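You operate a simulated robot arm through the tools that you are given. There is no shell and no other tool. Be economical: measure what you need, move in short steps, check, and stop when the job is done.

You run a simulated two-armed robot. Do the job below in one go: nothing can be reset, and whatever is moved stays where it is left.

JOB
Take the lid off the tin on the top of the proof kit cabinet and lay it down there.

The check looks at the end state, three seconds after you hand in, the way a careful person would. Anything else that was tipped, shoved, dropped, spilled or broken makes it a failure. A push-on lid holds only when it is set on centred and level and pressed home; a screw cap is set on level and turned clockwise until tight.

ROBOT AND FRAMES
Two 6-joint arms with two-finger parallel grippers on one trunk, on a base that drives. Base frame: it is fixed to the floor where the robot stands at the start and does not move with it; the origin is under the middle of the robot, x ahead of it, y to its left, z up; the surface under the hand at the start is at about z = 800. Readings come in mm, degrees, newtons and seconds.
The left shoulder is at the start at [60, 187, 1072], the right one opposite. With the tool pointing down near the work surface each hand reaches from about 260 to 620 mm from the robot's upright axis, wherever it stands, measured 20 degrees to its own side. Payload 1.57 kg a hand.
Tool frame (each hand has its own): the origin (TCP) lies between the finger pads and is the grasp point; the fingertips stand 30 mm ahead of it; z points along the fingers, y is the line along which they close. The gripper opens to 110 mm. The fingers are 24 mm wide and 12 mm thick; the gripper's body (48 by 112 mm) begins 78 mm behind the TCP.
Orientation is told as [roll, pitch, yaw] about the base's x, y, z axes, in that order, counted from this pose: with the fingers straight down and closing along the base's y, the tool's x points along the base's -x, its y along +y and its z along -z.

CONTROLS
- The arms move only by the tool nudge_tool. It takes "left_increments", "right_increments" or both (then of equal length, played together; a hand with none holds still); each is one flat list of numbers, 7 for each row, row after row: the shift along the tool's x, y, z in cm, then the turn, a rotation vector about the tool's x, y, z in degrees, then the finger opening in cm, from 0 to 11. In form: [x, y, z, ax, ay, az, fingers, x, y, z, ax, ay, az, fingers, ...]. A call has 1 to 10 rows; each row is the pose to reach, as a shift and turn from the pose commanded when the call began, along the tool's axes at that moment. Each row takes 0.2 s and may step no farther than 50 mm and 8.6 degrees from the row before; otherwise, or with a gripper value out of range, the whole call is refused. Where a pose cannot be reached the arm comes as near as it can. A force on the tool above 40 N (or 10 N above the force at the start of the call, whichever is more), or a blocked arm, ends the call early, and 0.2 s more pass. Each finger travels about 153 mm/s and halts on what it meets, pressing with about 37 N; the grip force reading is that of the motor and also rises with nothing between the fingers. The clock runs only during rows and for 0.2 s after the last one: add rows that repeat a pose to give the fingers time. It gives the time, the measured TCP pose, the force on the tool (base axes), the opening and the grip force at its end, in the units of the frame above (readings bear some noise), with the torque about the TCP (base axes, N m) and any sound that the robot's microphone picked up, and new pictures: "views" is both (left out), scene, wrist or none (wrist: the cameras of the hands that moved).
- Cameras (640 x 400 px; columns grow to the right, rows downward): "scene" is now at [12.7, 36.9, 1622.2]; the picture's right is [0.45, -0.89, 0.00], its down [-0.63, -0.31, -0.71] and it looks along [0.64, 0.32, -0.70] (base axes); focal length 276 px, centre (320, 200). "left" rides on the left gripper at [70, -16, -141] in its tool frame; the picture's right is [0.23, 0.97, 0.00], its down [-0.85, 0.20, -0.48] and it looks along [-0.47, 0.11, 0.88] (tool axes); focal length 222 px, centre (320, 200). "right" rides on the right gripper at [70, 16, -141] in its tool frame; the picture's right is [-0.23, 0.97, 0.00], its down [-0.86, -0.20, -0.48] and it looks along [-0.47, -0.11, 0.88] (tool axes); focal length 222 px, centre (320, 200). There is no depth. A picture from a camera that has moved, and an enlarged one, comes with that camera's place and axes in the base frame and with its lens.
- raise_lower(by): slides the trunk up (or, below 0, down) by that many mm; the arms and the scene camera ride with it, the base frame stays. It gives what a move gives, with no picture.
- drive_base(legs): drives the robot by 1 to 6 legs, each [ahead, left, turn to the left] in mm, mm and degrees, along the robot's own axes; the way and the turn of a leg run together, so that a leg with both is an arc; at most 1500 mm and 180 degrees a leg. The arms and the cameras ride along, it lands a little off, and it stops where it bumps. It gives what a move gives, and a new picture of the scene camera.
- pan_tilt(pan, tilt): turns the head with the scene camera to pan (to the left, within 86 degrees either way) and tilt (down, from -29 to 69), counted from straight ahead of the robot. It gives what a move gives, and a new picture of the scene camera.
- close_up(camera, box): a new picture of the part [left, top, right, bottom] of that camera's present view, enlarged. The clock stands still meanwhile.
- job_done(): hands the job in; it is judged then, once.

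Go step by step. Nothing tells you exact positions but the pictures and the camera data: compare them with the known pose of the tool, close in by small moves and look again before you grip or let go. The budget is 120 turns and 260 pictures, counting those below and the enlarged ones. Unless the task says otherwise, let go and move clear before handing in, and close with one line.

The tools are called after "Call:" as name(argument=value, ...) on one line, values as JSON. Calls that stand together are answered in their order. nudge_tool: Moves the arms, as the interface text tells. Its arguments: {"type":"object","properties":{"left_increments":{"type":"array","items":{"type":"number"}},"right_increments":{"type":"array","items":{"type":"number"}},"views":{"type":"string","enum":["both","scene","wrist","none"]}},"required":[]} The other tools are called the same way: raise_lower (by) slides the trunk up or down; drive_base (legs) drives the base; pan_tilt (pan, tilt) turns the head that bears the scene camera; close_up (camera, box) takes an enlarged picture of a part of a camera's view; job_done () hands the job in.

At the start:

```text
t: 0.0
left_tcp_pos: [407.5, 357.4, 1156.4]
left_orientation: [0.1, 0.0, 0.1]
left_ft_force: [-0.2, 0.3, -0.1]
left_wrist_torque: [0.0, -0.01, -0.01]
left_grip_width: 110.0
left_gripper_force: 0.0
right_tcp_pos: [442.6, -22.8, 1130.5]
right_orientation: [0.1, 0.1, -0.1]
right_ft_force: [0.7, -0.2, -0.2]
right_wrist_torque: [-0.02, -0.05, 0.01]
right_grip_width: 110.0
right_gripper_force: 0.1
trunk travel left (down, up): [-700.0, 290.0]
robot x, y, heading: [1.6, -0.4, -0.0]
head pan, tilt: [26.5, 44.7]
```

scene: 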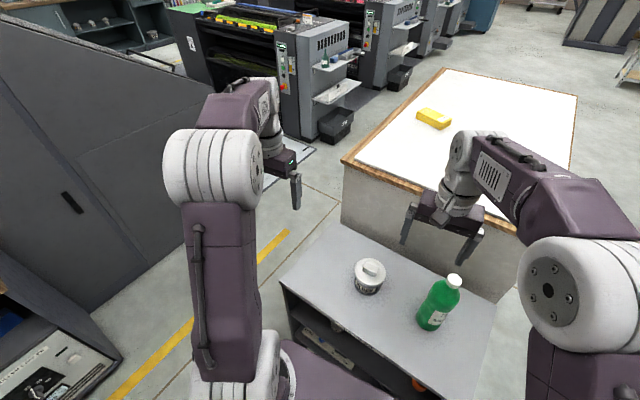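
right: 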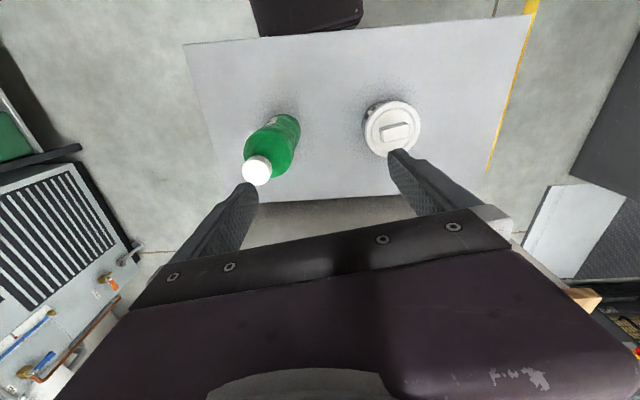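
left: 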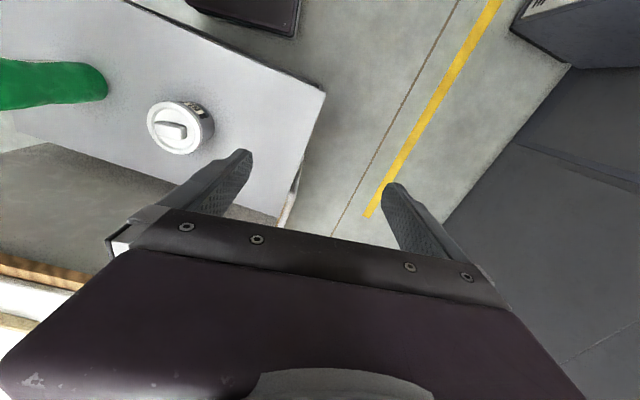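

The tin with the white lid stands near (480, 100, ~870) with the green bottle to its right. I'll look closer at it before moving.

Call:
close_up(camera="scene", box=[320, 240, 420, 310])

Call:
close_up(camera="right", box=[340, 80, 450, 170])

Call:
close_up(camera="left", box=[130, 80, 240, 170])

```text
5.71 times, centred on (370, 275) of scene
camera zoom: at [12.7, 36.9, 1622.2], right [0.45, -0.89, 0.0], down [-0.63, -0.31, -0.71], along [0.64, 0.32, -0.7], focal length 1576 px, centre (34, -229)
```

zoom: 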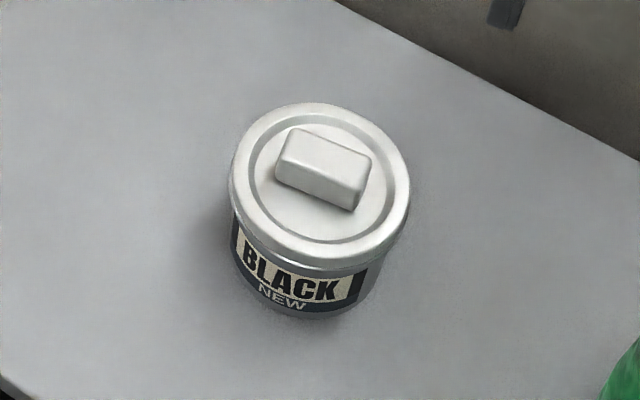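

```text
4.44 times, centred on (395, 125) of right
camera zoom: at [372.4, -8.2, 1271.8], right [0.23, 0.97, 0.0], down [0.86, -0.2, 0.48], along [0.47, -0.11, -0.88], focal length 987 px, centre (-13, 533)
```

zoom: 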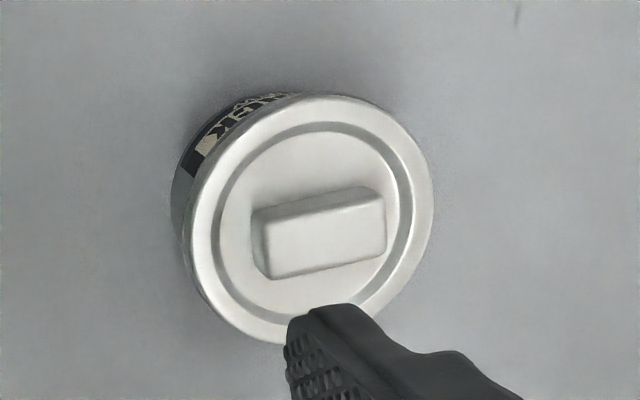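

```text
4.44 times, centred on (185, 125) of left
camera zoom: at [338.0, 340.1, 1296.4], right [-0.23, 0.97, 0.0], down [0.85, 0.2, 0.48], along [0.47, 0.11, -0.88], focal length 987 px, centre (920, 533)
```

zoom: 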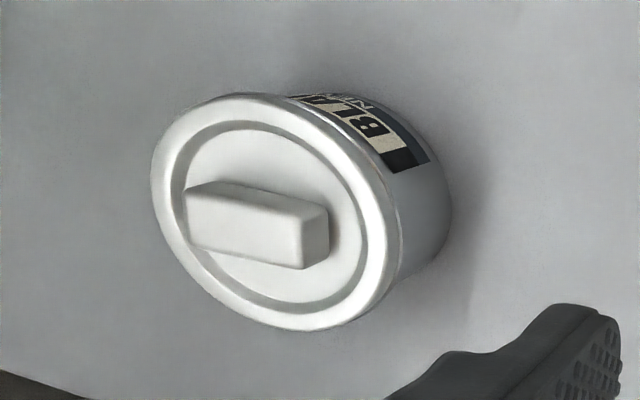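

The lid carries a straight bar handle running roughly along y. I'll swing the right hand away and bring the left hand above the tin with its fingers closing along x.

Call:
nudge_tool(left_increments=[-0.72, -2.56, 1, 0, 0, 8.6, 11, -1.44, -5.12, 2, 0, 0, 17.2, 10, -2.16, -7.68, 3, 0, 0, 25.8, 9, -2.88, -10.24, 4, 0, 0, 34.4, 8, -3.6, -12.8, 5, 0, 0, 43, 7, -4.32, -15.36, 6, 0, 0, 51.6, 6, -5.04, -17.92, 7, 0, 0, 60.2, 6, -5.76, -20.48, 8, 0, 0, 68.8, 6, -6.48, -23.04, 9, 0, 0, 77.4, 6, -7.2, -25.6, 10, 0, 0, 86, 6], right_increments=[0, -2, 0, 0, 0, 0, 11, 0, -4, 0, 0, 0, 0, 11, 0, -6, 0, 0, 0, 0, 11, 0, -8, 0, 0, 0, 0, 11, 0, -10, 0, 0, 0, 0, 11, 0, -12, 0, 0, 0, 0, 11, 0, -14, 0, 0, 0, 0, 11, 0, -16, 0, 0, 0, 0, 11, 0, -18, 0, 0, 0, 0, 11, 0, -20, 0, 0, 0, 0, 11])

```text
t: 2.2
left_tcp_pos: [479.5, 100.0, 1055.1]
left_orientation: [-0.1, 0.1, -86.1]
left_ft_force: [0.2, -0.2, -0.2]
left_wrist_torque: [0.06, 0.05, 0.01]
left_grip_width: 60.2
left_gripper_force: 0.1
right_tcp_pos: [442.7, -225.7, 1130.1]
right_orientation: [0.2, 0.2, 0.0]
right_ft_force: [-0.5, -0.1, -0.4]
right_wrist_torque: [0.03, -0.01, -0.02]
right_grip_width: 110.0
right_gripper_force: 0.1
trunk travel left (down, up): [-700.0, 290.0]
robot x, y, heading: [2.4, -2.4, 0.2]
head pan, tilt: [26.5, 44.7]
camera scene: at [13.6, 34.9, 1622.3], right [0.45, -0.89, 0.0], down [-0.63, -0.31, -0.71], along [0.64, 0.32, -0.7], focal length 276 px, centre (320, 200)
camera right: at [373.1, -210.0, 1271.4], right [0.23, 0.97, 0.0], down [0.86, -0.2, 0.48], along [0.46, -0.11, -0.88], focal length 222 px, centre (320, 200)
camera left: at [459.4, 167.6, 1196.0], right [0.96, 0.29, 0.0], down [0.26, -0.84, 0.48], along [0.14, -0.46, -0.88], focal length 222 px, centre (320, 200)
```

scene: 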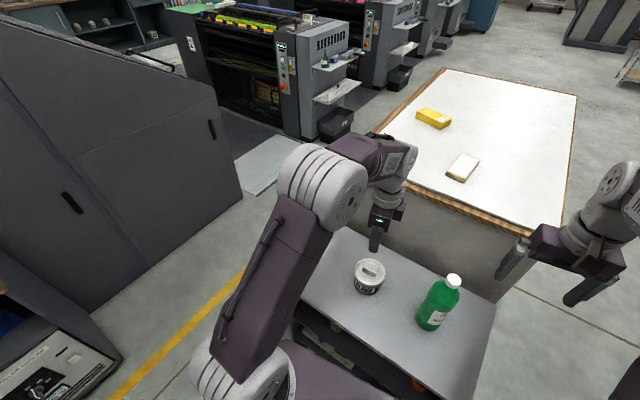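
right: 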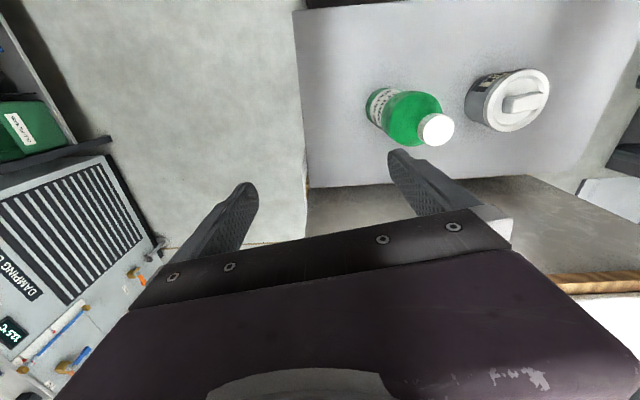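
left: 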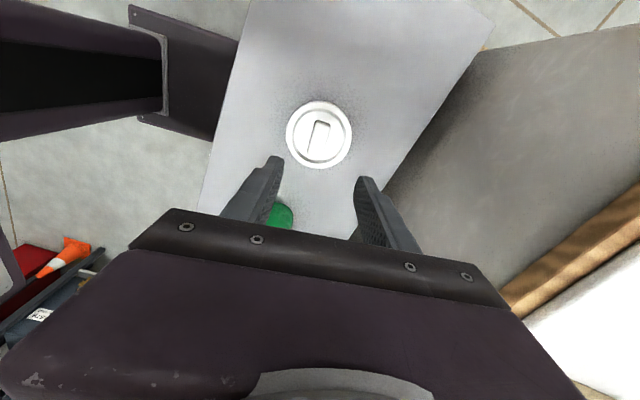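

The hand is above the tin; both views agree on a lid around (480, 98, ~865). I'll zoom in for the bar's exact place and angle.

Call:
close_up(camera="right", box=[450, 50, 570, 150])

Call:
close_up(camera="left", box=[270, 90, 370, 180])

```text
4.00 times, centred on (510, 100) of right
camera zoom: at [373.1, -210.0, 1271.4], right [0.23, 0.97, 0.0], down [0.86, -0.2, 0.48], along [0.46, -0.11, -0.88], focal length 888 px, centre (-440, 600)
```

zoom: 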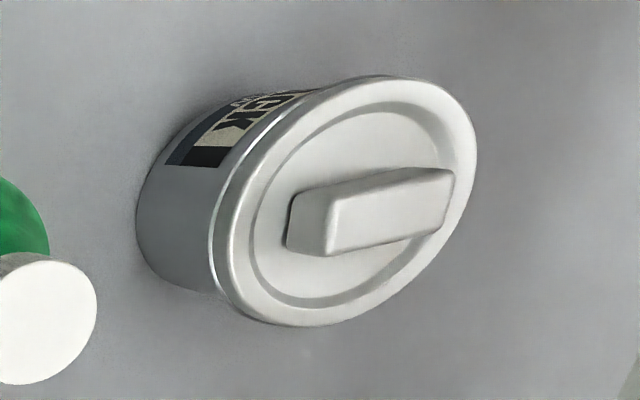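

```text
4.44 times, centred on (320, 135) of left
camera zoom: at [459.4, 167.6, 1196.0], right [0.96, 0.29, 0.0], down [0.26, -0.84, 0.48], along [0.14, -0.46, -0.88], focal length 987 px, centre (320, 489)
```

zoom: 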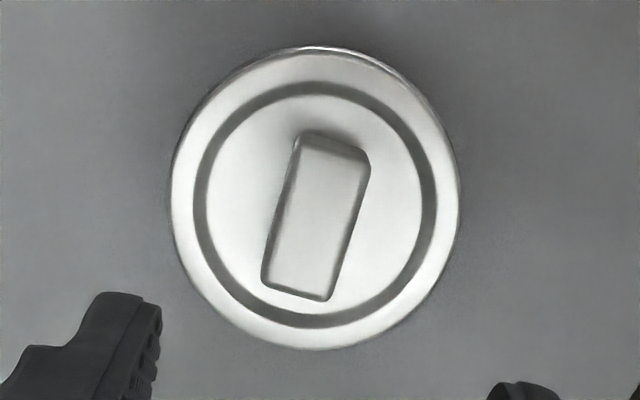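

Bar top centre comes out near (478.5, 97, 891), with the lid rim at about z 867. I'll descend to just above it and look again.

Call:
nudge_tool(left_increments=[-0.1, -0.1, 4, 0, 0, 1.6, 6, -0.3, -0.1, 8, 0, 0, 1.6, 6, -0.3, -0.1, 11, 0, 0, 1.6, 6, -0.3, -0.1, 11, 0, 0, 1.6, 6], views="wrist")

Call:
close_up(camera="right", box=[450, 50, 570, 150])

Call:
close_up(camera="scene", box=[320, 210, 420, 310])

```text
t: 3.2
left_tcp_pos: [479.0, 97.5, 945.6]
left_orientation: [0.1, 0.0, -87.6]
left_ft_force: [-1.4, 0.5, 0.5]
left_wrist_torque: [0.0, 0.01, 0.0]
left_grip_width: 60.0
left_gripper_force: 0.0
right_tcp_pos: [441.3, -223.7, 1129.8]
right_orientation: [0.0, 0.0, 0.0]
right_ft_force: [-0.1, -0.1, 0.6]
right_wrist_torque: [-0.04, 0.0, 0.02]
right_grip_width: 109.7
right_gripper_force: 0.0
trunk travel left (down, up): [-700.0, 290.0]
robot x, y, heading: [-2.0, -4.1, 0.2]
head pan, tilt: [26.5, 44.7]
camera left: at [459.9, 165.8, 1086.5], right [0.96, 0.27, 0.0], down [0.24, -0.85, 0.48], along [0.13, -0.46, -0.88], focal length 222 px, centre (320, 200)
```

left: 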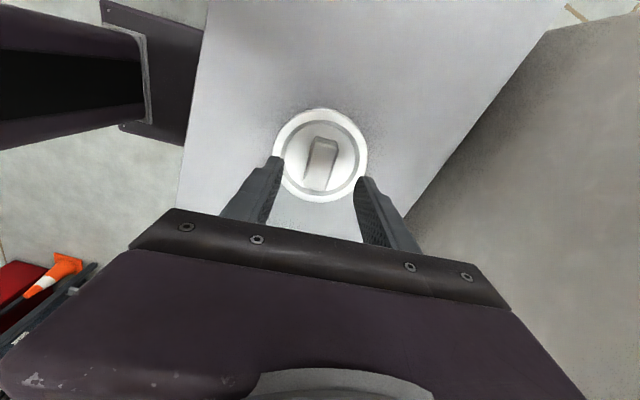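

```text
4.00 times, centred on (510, 100) of right
camera zoom: at [372.4, -208.4, 1271.9], right [0.23, 0.97, 0.0], down [0.86, -0.2, 0.48], along [0.47, -0.11, -0.88], focal length 888 px, centre (-440, 600)
```

zoom: 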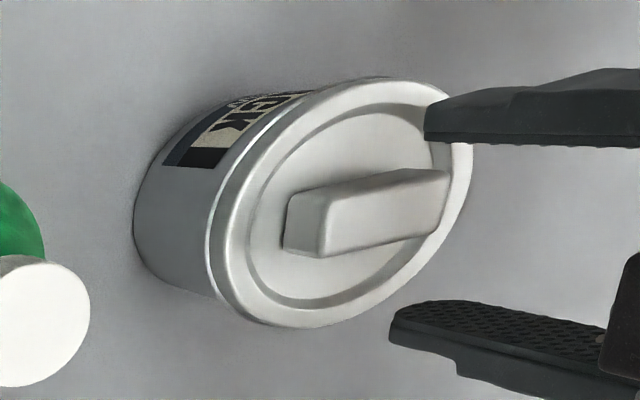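

```text
4.00 times, centred on (370, 260) of scene
camera zoom: at [12.5, 36.6, 1622.2], right [0.45, -0.89, 0.0], down [-0.63, -0.31, -0.71], along [0.64, 0.32, -0.7], focal length 1103 px, centre (120, -40)
```

zoom: 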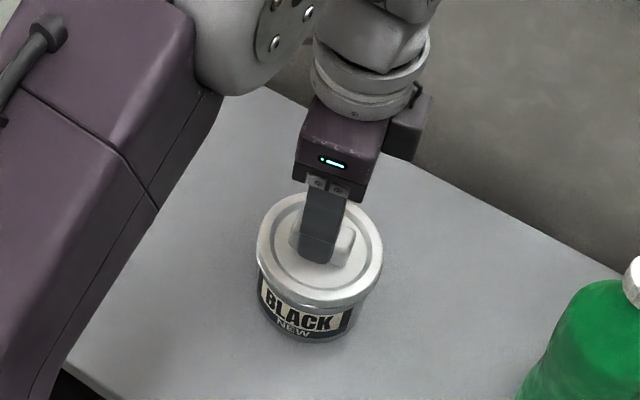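

Aligned: the fingers straddle the bar. I'll lower them beside it and check.

Call:
nudge_tool(left_increments=[0.2, 0, 2, 0, 0, 0, 6, 0.2, 0, 3.2, 0, 0, 0, 6, 0.2, 0, 4.2, 0, 0, 0, 6, 0.2, 0, 4.2, 0, 0, 0, 6], views="wrist")

Call:
close_up(camera="right", box=[450, 50, 570, 150])

```text
t: 4.2
left_tcp_pos: [477.6, 100.3, 904.9]
left_orientation: [0.2, 0.1, -87.5]
left_ft_force: [-0.4, 1.8, 21.7]
left_wrist_torque: [0.0, 0.45, -0.06]
left_grip_width: 58.8
left_gripper_force: 0.0
right_tcp_pos: [440.2, -223.5, 1131.5]
right_orientation: [-0.1, -0.1, 0.0]
right_ft_force: [-0.4, 0.4, -0.6]
right_wrist_torque: [-0.04, -0.04, -0.01]
right_grip_width: 110.0
right_gripper_force: 0.1
trunk travel left (down, up): [-700.0, 290.0]
robot x, y, heading: [-0.4, -1.3, 0.2]
head pan, tilt: [26.5, 44.7]
camera left: at [458.6, 168.2, 1046.6], right [0.96, 0.27, 0.0], down [0.23, -0.85, 0.48], along [0.13, -0.46, -0.88], focal length 222 px, centre (320, 200)
```

left: 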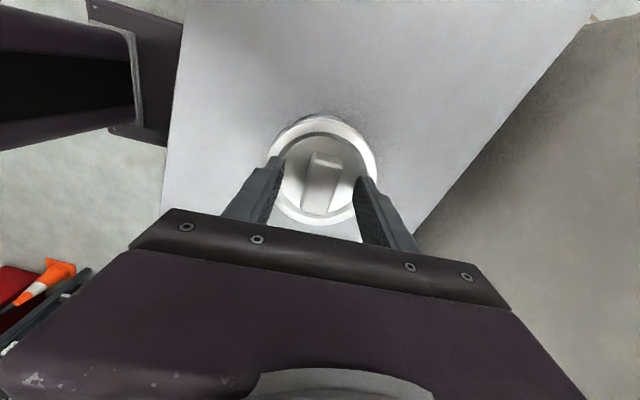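

```text
4.00 times, centred on (510, 100) of right
camera zoom: at [370.3, -208.5, 1273.0], right [0.23, 0.97, 0.0], down [0.85, -0.2, 0.48], along [0.47, -0.11, -0.88], focal length 888 px, centre (-440, 600)
```

zoom: 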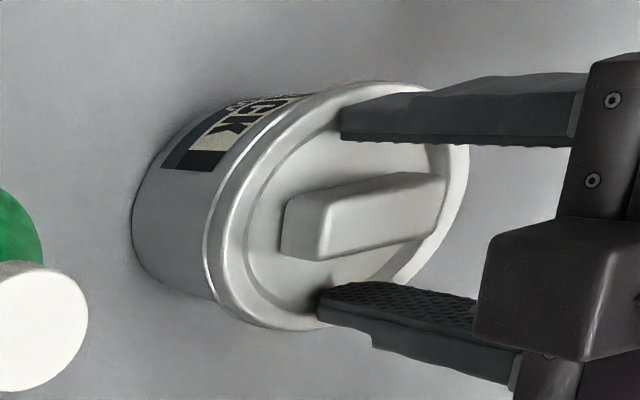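

The fingertips just touched the lid at z ≈ 875. I'll back off a few mm and close on the bar.

Call:
nudge_tool(left_increments=[0, 0, -0.5, 0, 0, 0, 6, 0, 0, -0.5, 0, 0, 0, 4, 0, 0, -0.5, 0, 0, 0, 3, 0, 0, -0.5, 0, 0, 0, 2, 0, 0, -0.5, 0, 0, 0, 1, 0, 0, -0.5, 0, 0, 0, 0.5, 0, 0, -0.5, 0, 0, 0, 0.5], views="wrist")

Call:
close_up(camera="right", box=[450, 50, 570, 150])

```text
t: 5.8
left_tcp_pos: [478.6, 100.9, 908.6]
left_orientation: [0.1, 0.0, -87.6]
left_ft_force: [0.9, -1.1, 0.1]
left_wrist_torque: [-0.01, 0.03, -0.02]
left_grip_width: 23.1
left_gripper_force: 35.3
right_tcp_pos: [443.1, -223.9, 1130.8]
right_orientation: [0.0, -0.1, 0.0]
right_ft_force: [0.2, -0.5, 0.2]
right_wrist_torque: [0.01, 0.04, -0.04]
right_grip_width: 109.8
right_gripper_force: 0.0
trunk travel left (down, up): [-700.0, 290.0]
robot x, y, heading: [-2.2, -1.3, -0.1]
head pan, tilt: [26.5, 44.7]
heard: snap
camera left: at [459.7, 168.4, 1049.4], right [0.96, 0.27, 0.0], down [0.24, -0.85, 0.48], along [0.13, -0.46, -0.88], focal length 222 px, centre (320, 200)
```

left: 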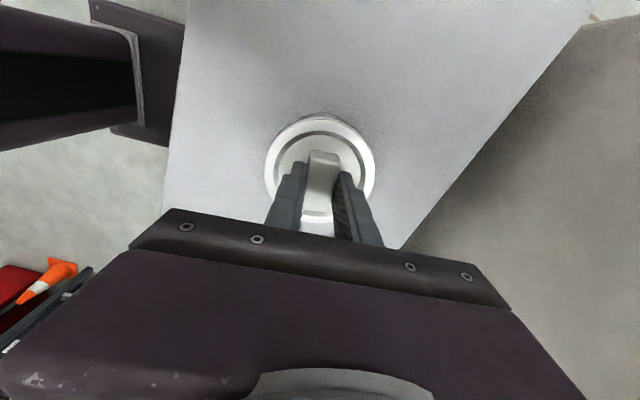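

```text
4.00 times, centred on (510, 100) of right
camera zoom: at [372.6, -208.2, 1271.9], right [0.23, 0.97, 0.0], down [0.86, -0.2, 0.48], along [0.47, -0.11, -0.88], focal length 888 px, centre (-440, 600)
```

zoom: 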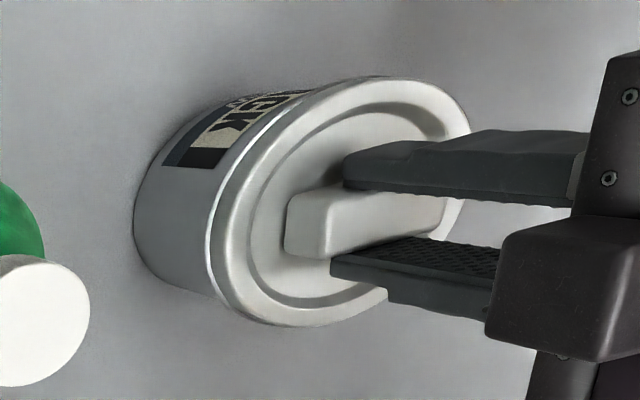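

The bar is gripped (23 mm), with a snap heard, perhaps the lid pressing home or loosening. I'll lift slowly and watch whether the tin comes along.

Call:
nudge_tool(left_increments=[0, 0, -0.2, 0, 0, 0, 0.5, 0, 0, -0.4, 0, 0, 0, 0.5, 0, 0, -0.6, 0, 0, 0, 0.5, 0, 0, -0.8, 0, 0, 0, 0.5, 0, 0, -0.8, 0, 0, 0, 0.5], views="none")

Call:
close_up(camera="right", box=[450, 50, 570, 150])

Call:
close_up(camera="scene", box=[320, 210, 420, 310])

```text
t: 7.0
left_tcp_pos: [478.7, 99.7, 916.5]
left_orientation: [-0.1, 0.0, -87.5]
left_ft_force: [-0.6, 0.0, -0.5]
left_wrist_torque: [-0.03, 0.0, 0.0]
left_grip_width: 22.8
left_gripper_force: 35.5
right_tcp_pos: [442.8, -222.1, 1130.1]
right_orientation: [-0.1, 0.0, 0.0]
right_ft_force: [0.7, -0.2, 0.0]
right_wrist_torque: [0.02, -0.02, -0.04]
right_grip_width: 110.0
right_gripper_force: 0.0
trunk travel left (down, up): [-700.0, 290.0]
robot x, y, heading: [-0.6, 1.6, -0.2]
head pan, tilt: [26.5, 44.7]
```

```text
4.00 times, centred on (510, 100) of right
camera zoom: at [372.7, -208.2, 1271.9], right [0.23, 0.97, 0.0], down [0.86, -0.2, 0.48], along [0.47, -0.11, -0.88], focal length 888 px, centre (-440, 600)
```

zoom: 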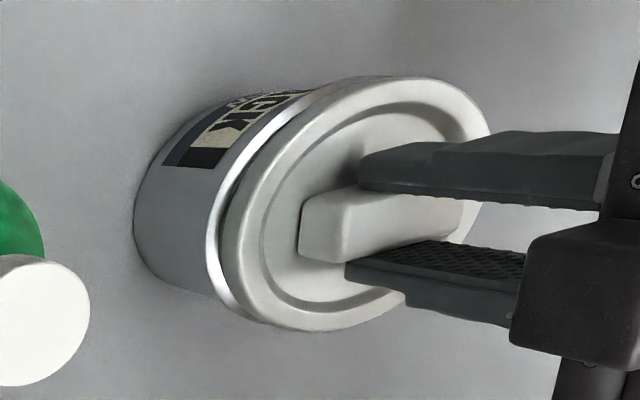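

```text
4.00 times, centred on (370, 260) of scene
camera zoom: at [12.9, 36.8, 1622.2], right [0.45, -0.89, 0.0], down [-0.63, -0.31, -0.71], along [0.64, 0.32, -0.7], focal length 1103 px, centre (120, -40)
```

zoom: 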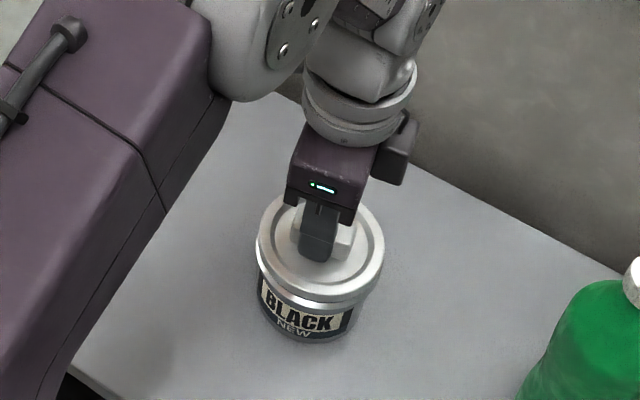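

The lid is coming free and the tin stays put. I'll lift well clear and check.

Call:
nudge_tool(left_increments=[0, 0, -1, 0, 0, 0, 0.5, 0, 0, -2.5, 0, 0, 0, 0.5, 0, 0, -5, 0, 0, 0, 0.5, 0, 0, -8, 0, 0, 0, 0.5, 0, 0, -10, 0, 0, 0, 0.5, 0, 0, -10, 0, 0, 0, 0.5])

Call:
close_up(camera="right", box=[420, 10, 640, 150])

```text
t: 8.4
left_tcp_pos: [478.6, 100.8, 1017.4]
left_orientation: [0.0, 0.0, -87.5]
left_ft_force: [0.3, 0.4, 0.2]
left_wrist_torque: [0.06, -0.02, -0.03]
left_grip_width: 22.8
left_gripper_force: 35.3
right_tcp_pos: [442.5, -223.6, 1129.9]
right_orientation: [0.0, 0.0, 0.0]
right_ft_force: [-0.3, 0.3, 0.2]
right_wrist_torque: [0.0, -0.02, 0.04]
right_grip_width: 109.8
right_gripper_force: 0.0
trunk travel left (down, up): [-700.0, 290.0]
robot x, y, heading: [0.5, -2.8, -0.0]
head pan, tilt: [26.5, 44.7]
camera scene: at [13.1, 36.8, 1622.2], right [0.45, -0.89, 0.0], down [-0.63, -0.31, -0.71], along [0.64, 0.32, -0.7], focal length 276 px, centre (320, 200)
camera left: at [460.0, 168.5, 1157.9], right [0.96, 0.27, 0.0], down [0.24, -0.85, 0.48], along [0.13, -0.46, -0.88], focal length 222 px, centre (320, 200)
```

scene: 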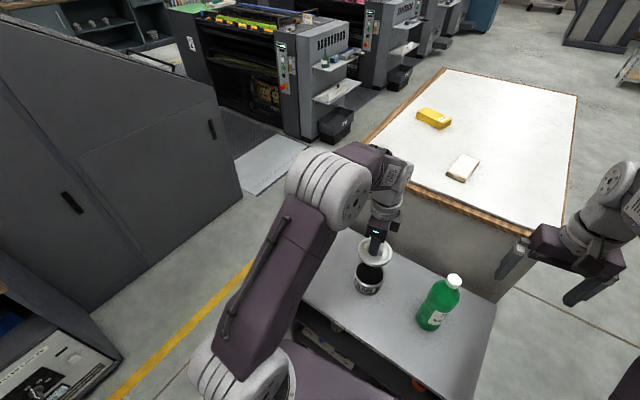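
left: 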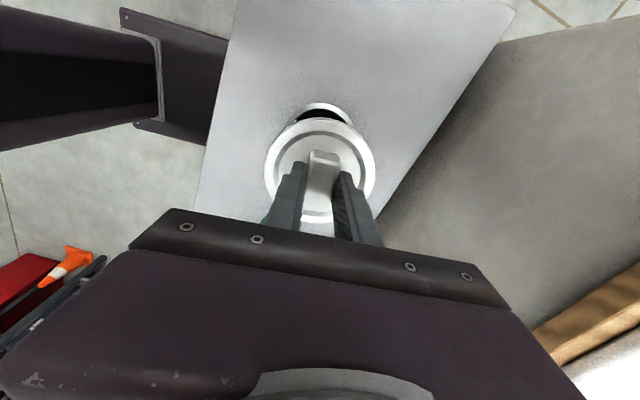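

```text
2.86 times, centred on (530, 80) of right
camera zoom: at [372.8, -208.2, 1271.8], right [0.23, 0.97, 0.0], down [0.86, -0.2, 0.48], along [0.47, -0.11, -0.88], focal length 635 px, centre (-280, 543)
```

zoom: 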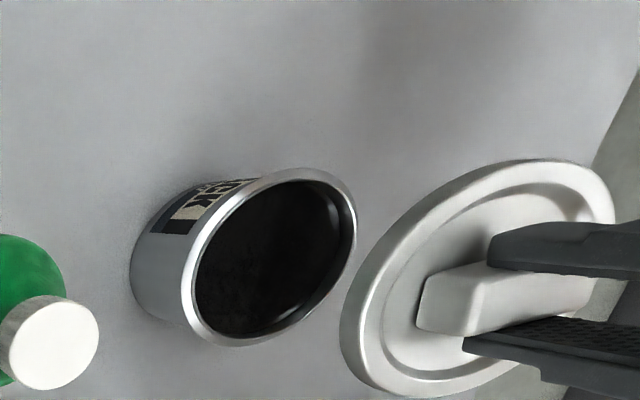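

The tin is open and undisturbed, and the lid is in the hand. There's free surface to the left of the tin (cabinet edge at y ≈ 340), so I'll move the lid to about y = 225 and lower it partway.

Call:
nudge_tool(left_increments=[3, 0.2, 0, 0, 0, 0, 0.5, 6, 0.4, 0, 0, 0, 0, 0.5, 9, 0.6, 0, 0, 0, 0, 0.5, 12.5, 0.8, 0, 0, 0, 0, 0.5, 12.5, 0.8, 4, 0, 0, 0, 0.5, 12.5, 0.8, 8, 0, 0, 0, 0.5, 12.5, 0.8, 12, 0, 0, 0, 0.5, 12.5, 0.8, 13.5, 0, 0, 0, 0.5, 12.5, 0.8, 13.5, 0, 0, 0, 0.5])

Call:
close_up(camera="scene", box=[270, 200, 430, 320])

```text
t: 10.4
left_tcp_pos: [481.2, 226.3, 881.6]
left_orientation: [0.1, 0.0, -87.7]
left_ft_force: [0.5, 0.1, 0.4]
left_wrist_torque: [0.0, 0.03, -0.01]
left_grip_width: 22.9
left_gripper_force: 35.1
right_tcp_pos: [441.8, -224.2, 1130.0]
right_orientation: [0.0, 0.0, 0.0]
right_ft_force: [0.7, 0.0, -0.7]
right_wrist_torque: [-0.01, -0.02, -0.01]
right_grip_width: 109.9
right_gripper_force: 0.0
trunk travel left (down, up): [-700.0, 290.0]
robot x, y, heading: [2.2, 0.1, 0.0]
head pan, tilt: [26.5, 44.7]
camera scene: at [12.5, 36.9, 1622.2], right [0.45, -0.89, 0.0], down [-0.63, -0.31, -0.71], along [0.64, 0.32, -0.7], focal length 276 px, centre (320, 200)
camera left: at [462.1, 293.9, 1022.0], right [0.96, 0.27, 0.0], down [0.24, -0.85, 0.48], along [0.13, -0.46, -0.88], focal length 222 px, centre (320, 200)
```

scene: 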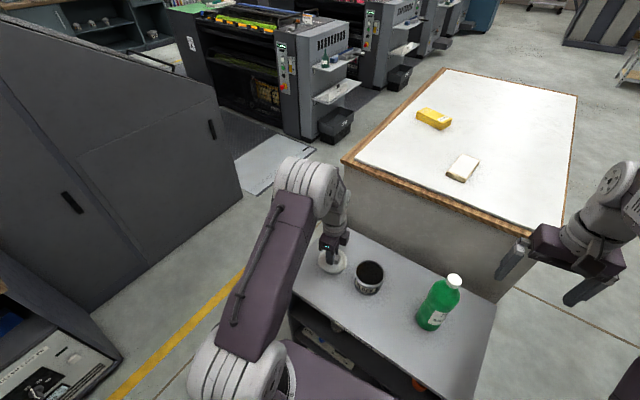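
left: 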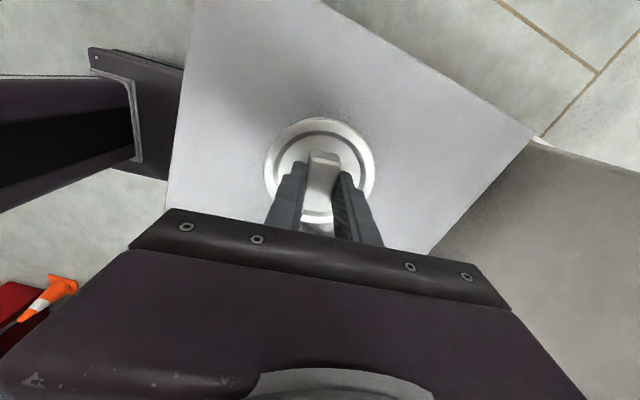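

```text
3.33 times, centred on (350, 260) of scene
camera zoom: at [12.5, 36.9, 1622.2], right [0.45, -0.89, 0.0], down [-0.63, -0.31, -0.71], along [0.64, 0.32, -0.7], focal length 919 px, centre (220, 0)
```

zoom: 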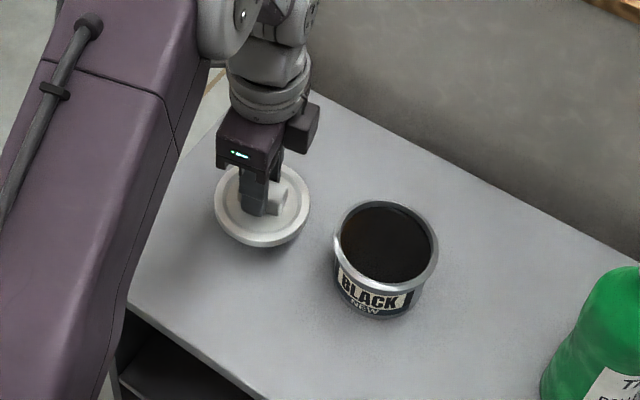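

The spot is clear with margin on all sides. I'll lower gently until contact.

Call:
nudge_tool(left_increments=[0, 0, 1, 0, 0, 0, 0.5, 0, 0, 1.8, 0, 0, 0, 0.5, 0, 0, 2.3, 0, 0, 0, 0.5, 0, 0, 2.6, 0, 0, 0, 0.5, 0, 0, 2.6, 0, 0, 0, 0.5], views="none")

Call:
close_up(camera="scene", box=[310, 230, 370, 290])

```text
t: 11.6
left_tcp_pos: [481.5, 225.7, 856.9]
left_orientation: [0.1, 0.0, -87.7]
left_ft_force: [-0.5, -0.1, -0.7]
left_wrist_torque: [-0.01, 0.0, 0.01]
left_grip_width: 23.0
left_gripper_force: 35.3
right_tcp_pos: [443.5, -222.5, 1130.6]
right_orientation: [0.0, 0.1, 0.0]
right_ft_force: [-0.3, 0.2, -0.3]
right_wrist_torque: [0.0, -0.01, 0.01]
right_grip_width: 110.1
right_gripper_force: 0.0
trunk travel left (down, up): [-700.0, 290.0]
robot x, y, heading: [0.5, -2.0, -0.1]
head pan, tilt: [26.5, 44.7]
```

```text
6.67 times, centred on (340, 260) of scene
camera zoom: at [12.8, 36.8, 1622.2], right [0.45, -0.89, 0.0], down [-0.63, -0.31, -0.71], along [0.64, 0.32, -0.7], focal length 1839 px, centre (187, -200)
```

zoom: 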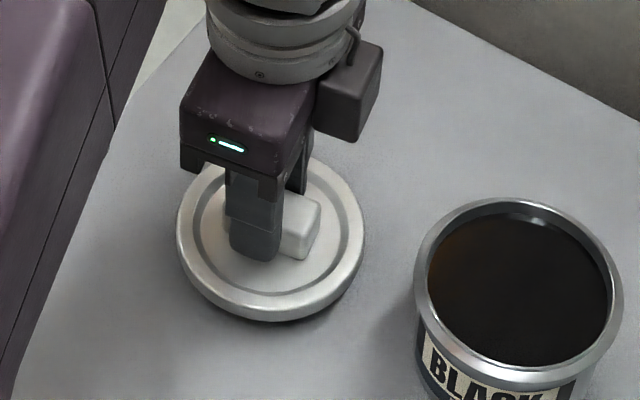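

Still a few millimetres up with no contact. I'll lower in 1.5 mm steps.

Call:
nudge_tool(left_increments=[0, 0, 0.15, 0, 0, 0, 0.5, 0, 0, 0.3, 0, 0, 0, 0.5, 0, 0, 0.45, 0, 0, 0, 0.5, 0, 0, 0.45, 0, 0, 0, 0.5], views="none")

```text
t: 12.6
left_tcp_pos: [482.1, 225.4, 851.0]
left_orientation: [-0.1, -0.1, -87.6]
left_ft_force: [-0.5, 0.5, -0.5]
left_wrist_torque: [-0.01, 0.06, 0.0]
left_grip_width: 22.8
left_gripper_force: 36.0
right_tcp_pos: [442.6, -223.3, 1130.7]
right_orientation: [0.0, 0.0, 0.0]
right_ft_force: [0.5, 0.3, 0.6]
right_wrist_torque: [0.0, 0.0, 0.01]
right_grip_width: 110.0
right_gripper_force: 0.0
trunk travel left (down, up): [-700.0, 290.0]
robot x, y, heading: [-3.0, -0.9, -0.1]
head pan, tilt: [26.5, 44.7]
```

Call:
nudge_tool(left_increments=[0, 0, 0.15, 0, 0, 0, 0.5, 0, 0, 0.3, 0, 0, 0, 0.5, 0, 0, 0.3, 0, 0, 0, 0.5], views="none")

Call:
close_up(camera="scene", box=[310, 230, 370, 290])

Call:
close_up(camera="right", box=[490, 10, 640, 150])

```text
t: 13.4
left_tcp_pos: [480.4, 225.5, 847.9]
left_orientation: [0.0, 0.0, -87.6]
left_ft_force: [-0.6, 1.3, -1.1]
left_wrist_torque: [-0.02, -0.03, 0.0]
left_grip_width: 22.9
left_gripper_force: 35.5
right_tcp_pos: [442.2, -222.8, 1130.4]
right_orientation: [0.1, -0.1, -0.1]
right_ft_force: [-0.1, -0.1, 0.4]
right_wrist_torque: [0.0, 0.0, 0.03]
right_grip_width: 110.3
right_gripper_force: 0.0
trunk travel left (down, up): [-700.0, 290.0]
robot x, y, heading: [-3.9, -1.9, 0.1]
head pan, tilt: [26.5, 44.7]
```

```text
6.67 times, centred on (340, 260) of scene
camera zoom: at [12.8, 36.8, 1622.2], right [0.45, -0.89, 0.0], down [-0.63, -0.31, -0.71], along [0.64, 0.32, -0.7], focal length 1839 px, centre (187, -200)
```

zoom: 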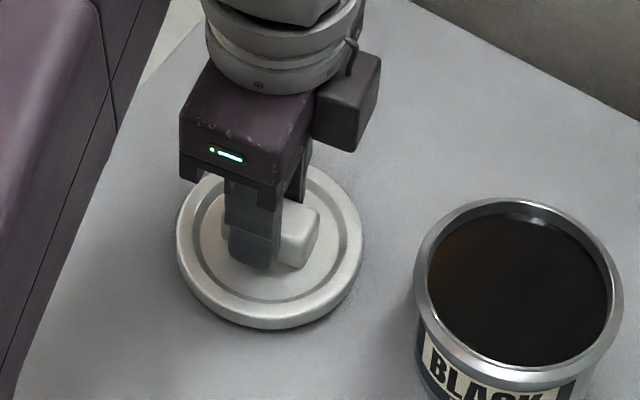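

```text
2.86 times, centred on (565, 80) of right
camera zoom: at [372.6, -208.2, 1271.9], right [0.23, 0.97, 0.0], down [0.86, -0.2, 0.48], along [0.47, -0.11, -0.88], focal length 635 px, centre (-380, 543)
```

zoom: 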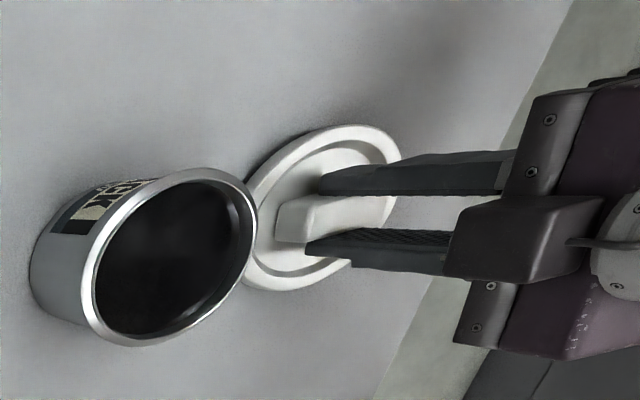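

Very close now but still no force. I'll continue in 1 mm steps.

Call:
nudge_tool(left_increments=[0, 0, 0.1, 0, 0, 0, 0.5, 0, 0, 0.2, 0, 0, 0, 0.5, 0, 0, 0.3, 0, 0, 0, 0.5, 0, 0, 0.3, 0, 0, 0, 0.5], views="none")

```text
t: 14.4
left_tcp_pos: [480.5, 225.7, 844.4]
left_orientation: [0.0, 0.0, -87.7]
left_ft_force: [1.0, -0.2, -1.4]
left_wrist_torque: [-0.03, 0.01, -0.01]
left_grip_width: 22.9
left_gripper_force: 35.5
right_tcp_pos: [441.8, -223.1, 1130.4]
right_orientation: [0.0, 0.0, 0.1]
right_ft_force: [-0.4, 0.1, -0.1]
right_wrist_torque: [0.01, 0.01, -0.04]
right_grip_width: 109.8
right_gripper_force: 0.0
trunk travel left (down, up): [-700.0, 290.0]
robot x, y, heading: [0.9, 0.3, -0.1]
head pan, tilt: [26.5, 44.7]
```

Call:
nudge_tool(left_increments=[0, 0, 0.1, 0, 0, 0, 0.5, 0, 0, 0.2, 0, 0, 0, 0.5, 0, 0, 0.3, 0, 0, 0, 0.5, 0, 0, 0.3, 0, 0, 0, 0.5], views="none")

Call:
close_up(camera="scene", box=[310, 230, 370, 290])

```text
t: 15.4
left_tcp_pos: [480.9, 226.4, 843.1]
left_orientation: [0.0, -0.1, -87.6]
left_ft_force: [1.4, 0.1, -0.5]
left_wrist_torque: [0.01, 0.0, -0.01]
left_grip_width: 23.1
left_gripper_force: 35.5
right_tcp_pos: [441.8, -223.1, 1130.0]
right_orientation: [0.0, 0.0, 0.1]
right_ft_force: [0.7, -0.3, -0.3]
right_wrist_torque: [0.02, -0.01, 0.0]
right_grip_width: 109.9
right_gripper_force: 0.2
trunk travel left (down, up): [-700.0, 290.0]
robot x, y, heading: [2.1, -0.7, -0.1]
head pan, tilt: [26.5, 44.7]
```

```text
6.67 times, centred on (340, 260) of scene
camera zoom: at [12.8, 36.8, 1622.2], right [0.45, -0.89, 0.0], down [-0.63, -0.31, -0.71], along [0.64, 0.32, -0.7], focal length 1839 px, centre (187, -200)
```

zoom: 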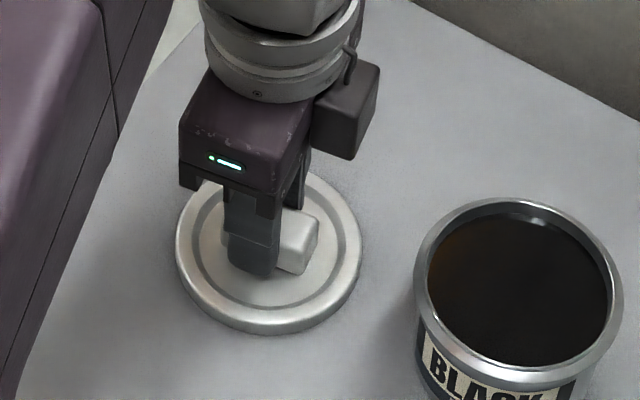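

Call:
nudge_tool(left_increments=[0, 0, 0.1, 0, 0, 0, 0.5, 0, 0, 0.2, 0, 0, 0, 0.5, 0, 0, 0.3, 0, 0, 0, 0.5, 0, 0, 0.3, 0, 0, 0, 0.5], views="none")

```text
t: 16.4
left_tcp_pos: [481.3, 226.1, 839.3]
left_orientation: [0.0, 0.0, -87.6]
left_ft_force: [0.6, 0.3, -1.0]
left_wrist_torque: [0.0, -0.02, 0.0]
left_grip_width: 22.9
left_gripper_force: 35.4
right_tcp_pos: [442.4, -222.8, 1130.2]
right_orientation: [0.0, 0.0, 0.0]
right_ft_force: [-0.6, -0.1, 0.2]
right_wrist_torque: [-0.01, -0.01, 0.0]
right_grip_width: 109.7
right_gripper_force: 0.0
trunk travel left (down, up): [-700.0, 290.0]
robot x, y, heading: [-0.4, 5.3, -0.1]
head pan, tilt: [26.5, 44.7]
```

Still no contact, so I continue down.

Call:
nudge_tool(left_increments=[0, 0, 0.1, 0, 0, 0, 0.5, 0, 0, 0.2, 0, 0, 0, 0.5, 0, 0, 0.3, 0, 0, 0, 0.5, 0, 0, 0.3, 0, 0, 0, 0.5], views="none")

Call:
close_up(camera="scene", box=[310, 230, 370, 290])

Call:
close_up(camera="left", box=[240, 90, 400, 220])

```text
t: 17.4
left_tcp_pos: [480.3, 225.6, 838.9]
left_orientation: [0.3, 0.1, -87.6]
left_ft_force: [0.4, 3.1, 20.7]
left_wrist_torque: [0.09, 0.11, 0.02]
left_grip_width: 22.9
left_gripper_force: 35.6
right_tcp_pos: [441.0, -224.1, 1131.2]
right_orientation: [-0.1, -0.1, 0.1]
right_ft_force: [0.3, -0.4, 0.1]
right_wrist_torque: [-0.02, 0.03, 0.0]
right_grip_width: 110.1
right_gripper_force: 0.1
trunk travel left (down, up): [-700.0, 290.0]
robot x, y, heading: [-0.3, -0.3, -0.1]
head pan, tilt: [26.5, 44.7]
```

```text
6.67 times, centred on (340, 260) of scene
camera zoom: at [9.8, 36.0, 1622.5], right [0.45, -0.89, 0.0], down [-0.63, -0.31, -0.71], along [0.64, 0.32, -0.7], focal length 1839 px, centre (187, -200)
```

zoom: 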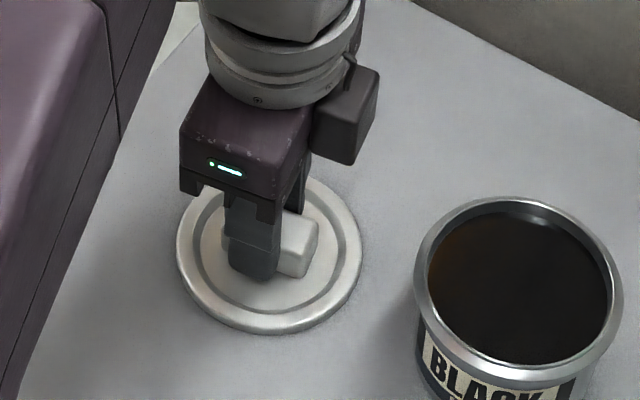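

```text
3.08 times, centred on (320, 155) of left
camera zoom: at [461.5, 293.4, 978.8], right [0.96, 0.27, 0.01], down [0.23, -0.85, 0.48], along [0.13, -0.46, -0.88], focal length 684 px, centre (320, 338)
```

zoom: 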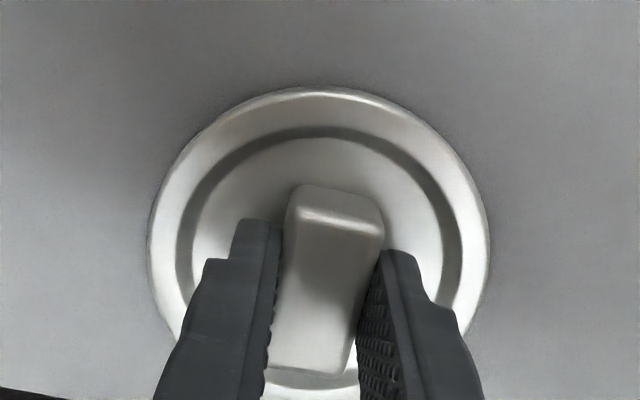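

The lid is resting on the cabinet (20 N contact). I'll ease the pressure, open the fingers and rise straight up.

Call:
nudge_tool(left_increments=[0, 0, -0.15, 0, 0, 0, 0.5, 0, 0, -0.15, 0, 0, 0, 3, 0, 0, -0.15, 0, 0, 0, 4.5, 0, 0, -0.15, 0, 0, 0, 5, 0, 0, -0.15, 0, 0, 0, 5, 0, 0, -3, 0, 0, 0, 5, 0, 0, -7, 0, 0, 0, 5, 0, 0, -12, 0, 0, 0, 5, 0, 0, -17, 0, 0, 0, 5, 0, 0, -20, 0, 0, 0, 5])

Call:
close_up(camera="scene", box=[270, 210, 430, 310])

Call:
close_up(camera="right", box=[420, 10, 640, 150])

```text
t: 19.6
left_tcp_pos: [482.5, 225.0, 1037.3]
left_orientation: [0.0, 0.0, -87.6]
left_ft_force: [0.0, 0.7, -0.4]
left_wrist_torque: [0.01, 0.0, -0.01]
left_grip_width: 50.0
left_gripper_force: 0.0
right_tcp_pos: [441.9, -222.4, 1130.3]
right_orientation: [0.1, 0.0, 0.0]
right_ft_force: [0.4, -0.2, 0.5]
right_wrist_torque: [-0.01, 0.05, 0.02]
right_grip_width: 110.0
right_gripper_force: 0.0
trunk travel left (down, up): [-700.0, 290.0]
robot x, y, heading: [-1.3, -0.2, 0.2]
head pan, tilt: [26.5, 44.7]
camera scene: at [12.4, 36.7, 1622.2], right [0.45, -0.89, 0.0], down [-0.63, -0.31, -0.71], along [0.64, 0.32, -0.7], focal length 276 px, centre (320, 200)
camera left: at [463.0, 293.0, 1178.0], right [0.96, 0.27, 0.0], down [0.24, -0.85, 0.48], along [0.13, -0.46, -0.88], focal length 222 px, centre (320, 200)
```

scene: 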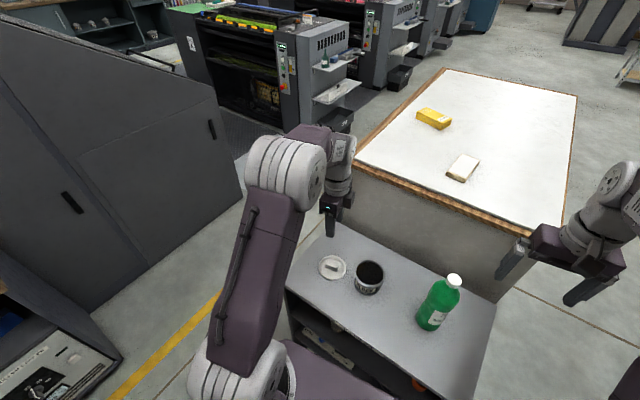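
left: 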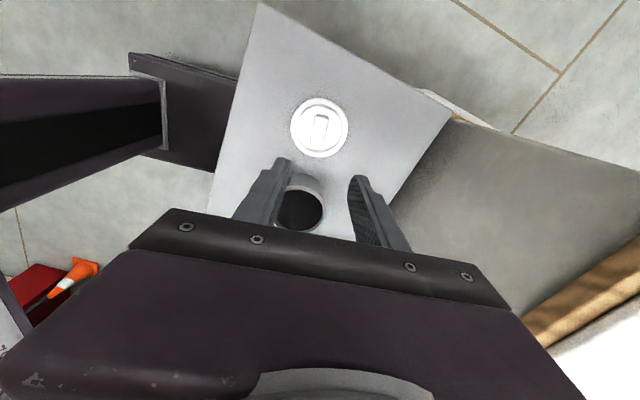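

```text
4.00 times, centred on (350, 260) of scene
camera zoom: at [12.4, 36.7, 1622.2], right [0.45, -0.89, 0.0], down [-0.63, -0.31, -0.71], along [0.64, 0.32, -0.7], focal length 1103 px, centre (200, -40)
```

zoom: 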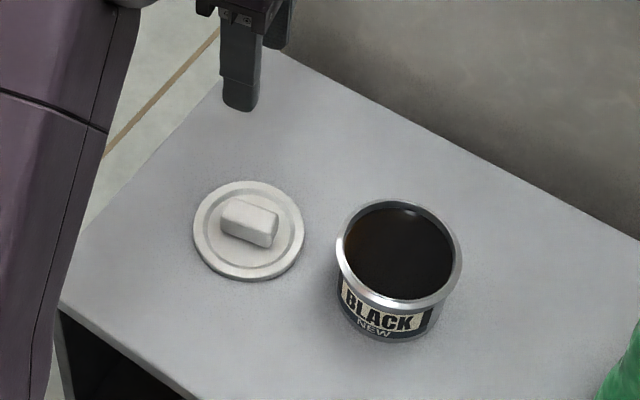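

```text
2.86 times, centred on (530, 80) of right
camera zoom: at [372.3, -208.3, 1271.9], right [0.23, 0.97, 0.0], down [0.86, -0.2, 0.48], along [0.47, -0.11, -0.88], focal length 635 px, centre (-280, 543)
```

zoom: 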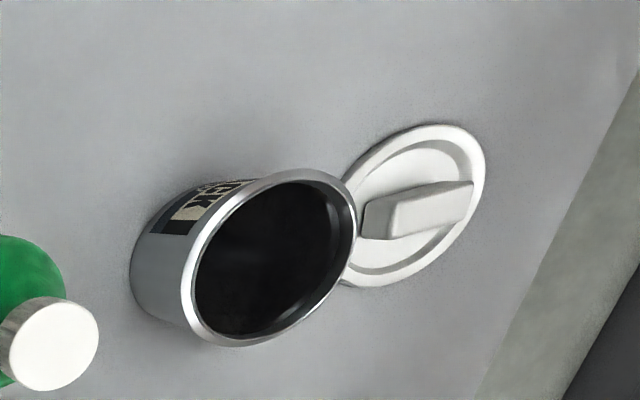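

The lid lies flat on the cabinet beside the open tin. The tin and the bottle haven't moved and both hands are clear, so I'm handing in.

Call:
job_done()

```text
The job is handed in.
```

The lid is off the tin and lying flat, handle up, on the cabinet top just to the left of it; I've handed the job in, and nothing else was moved.
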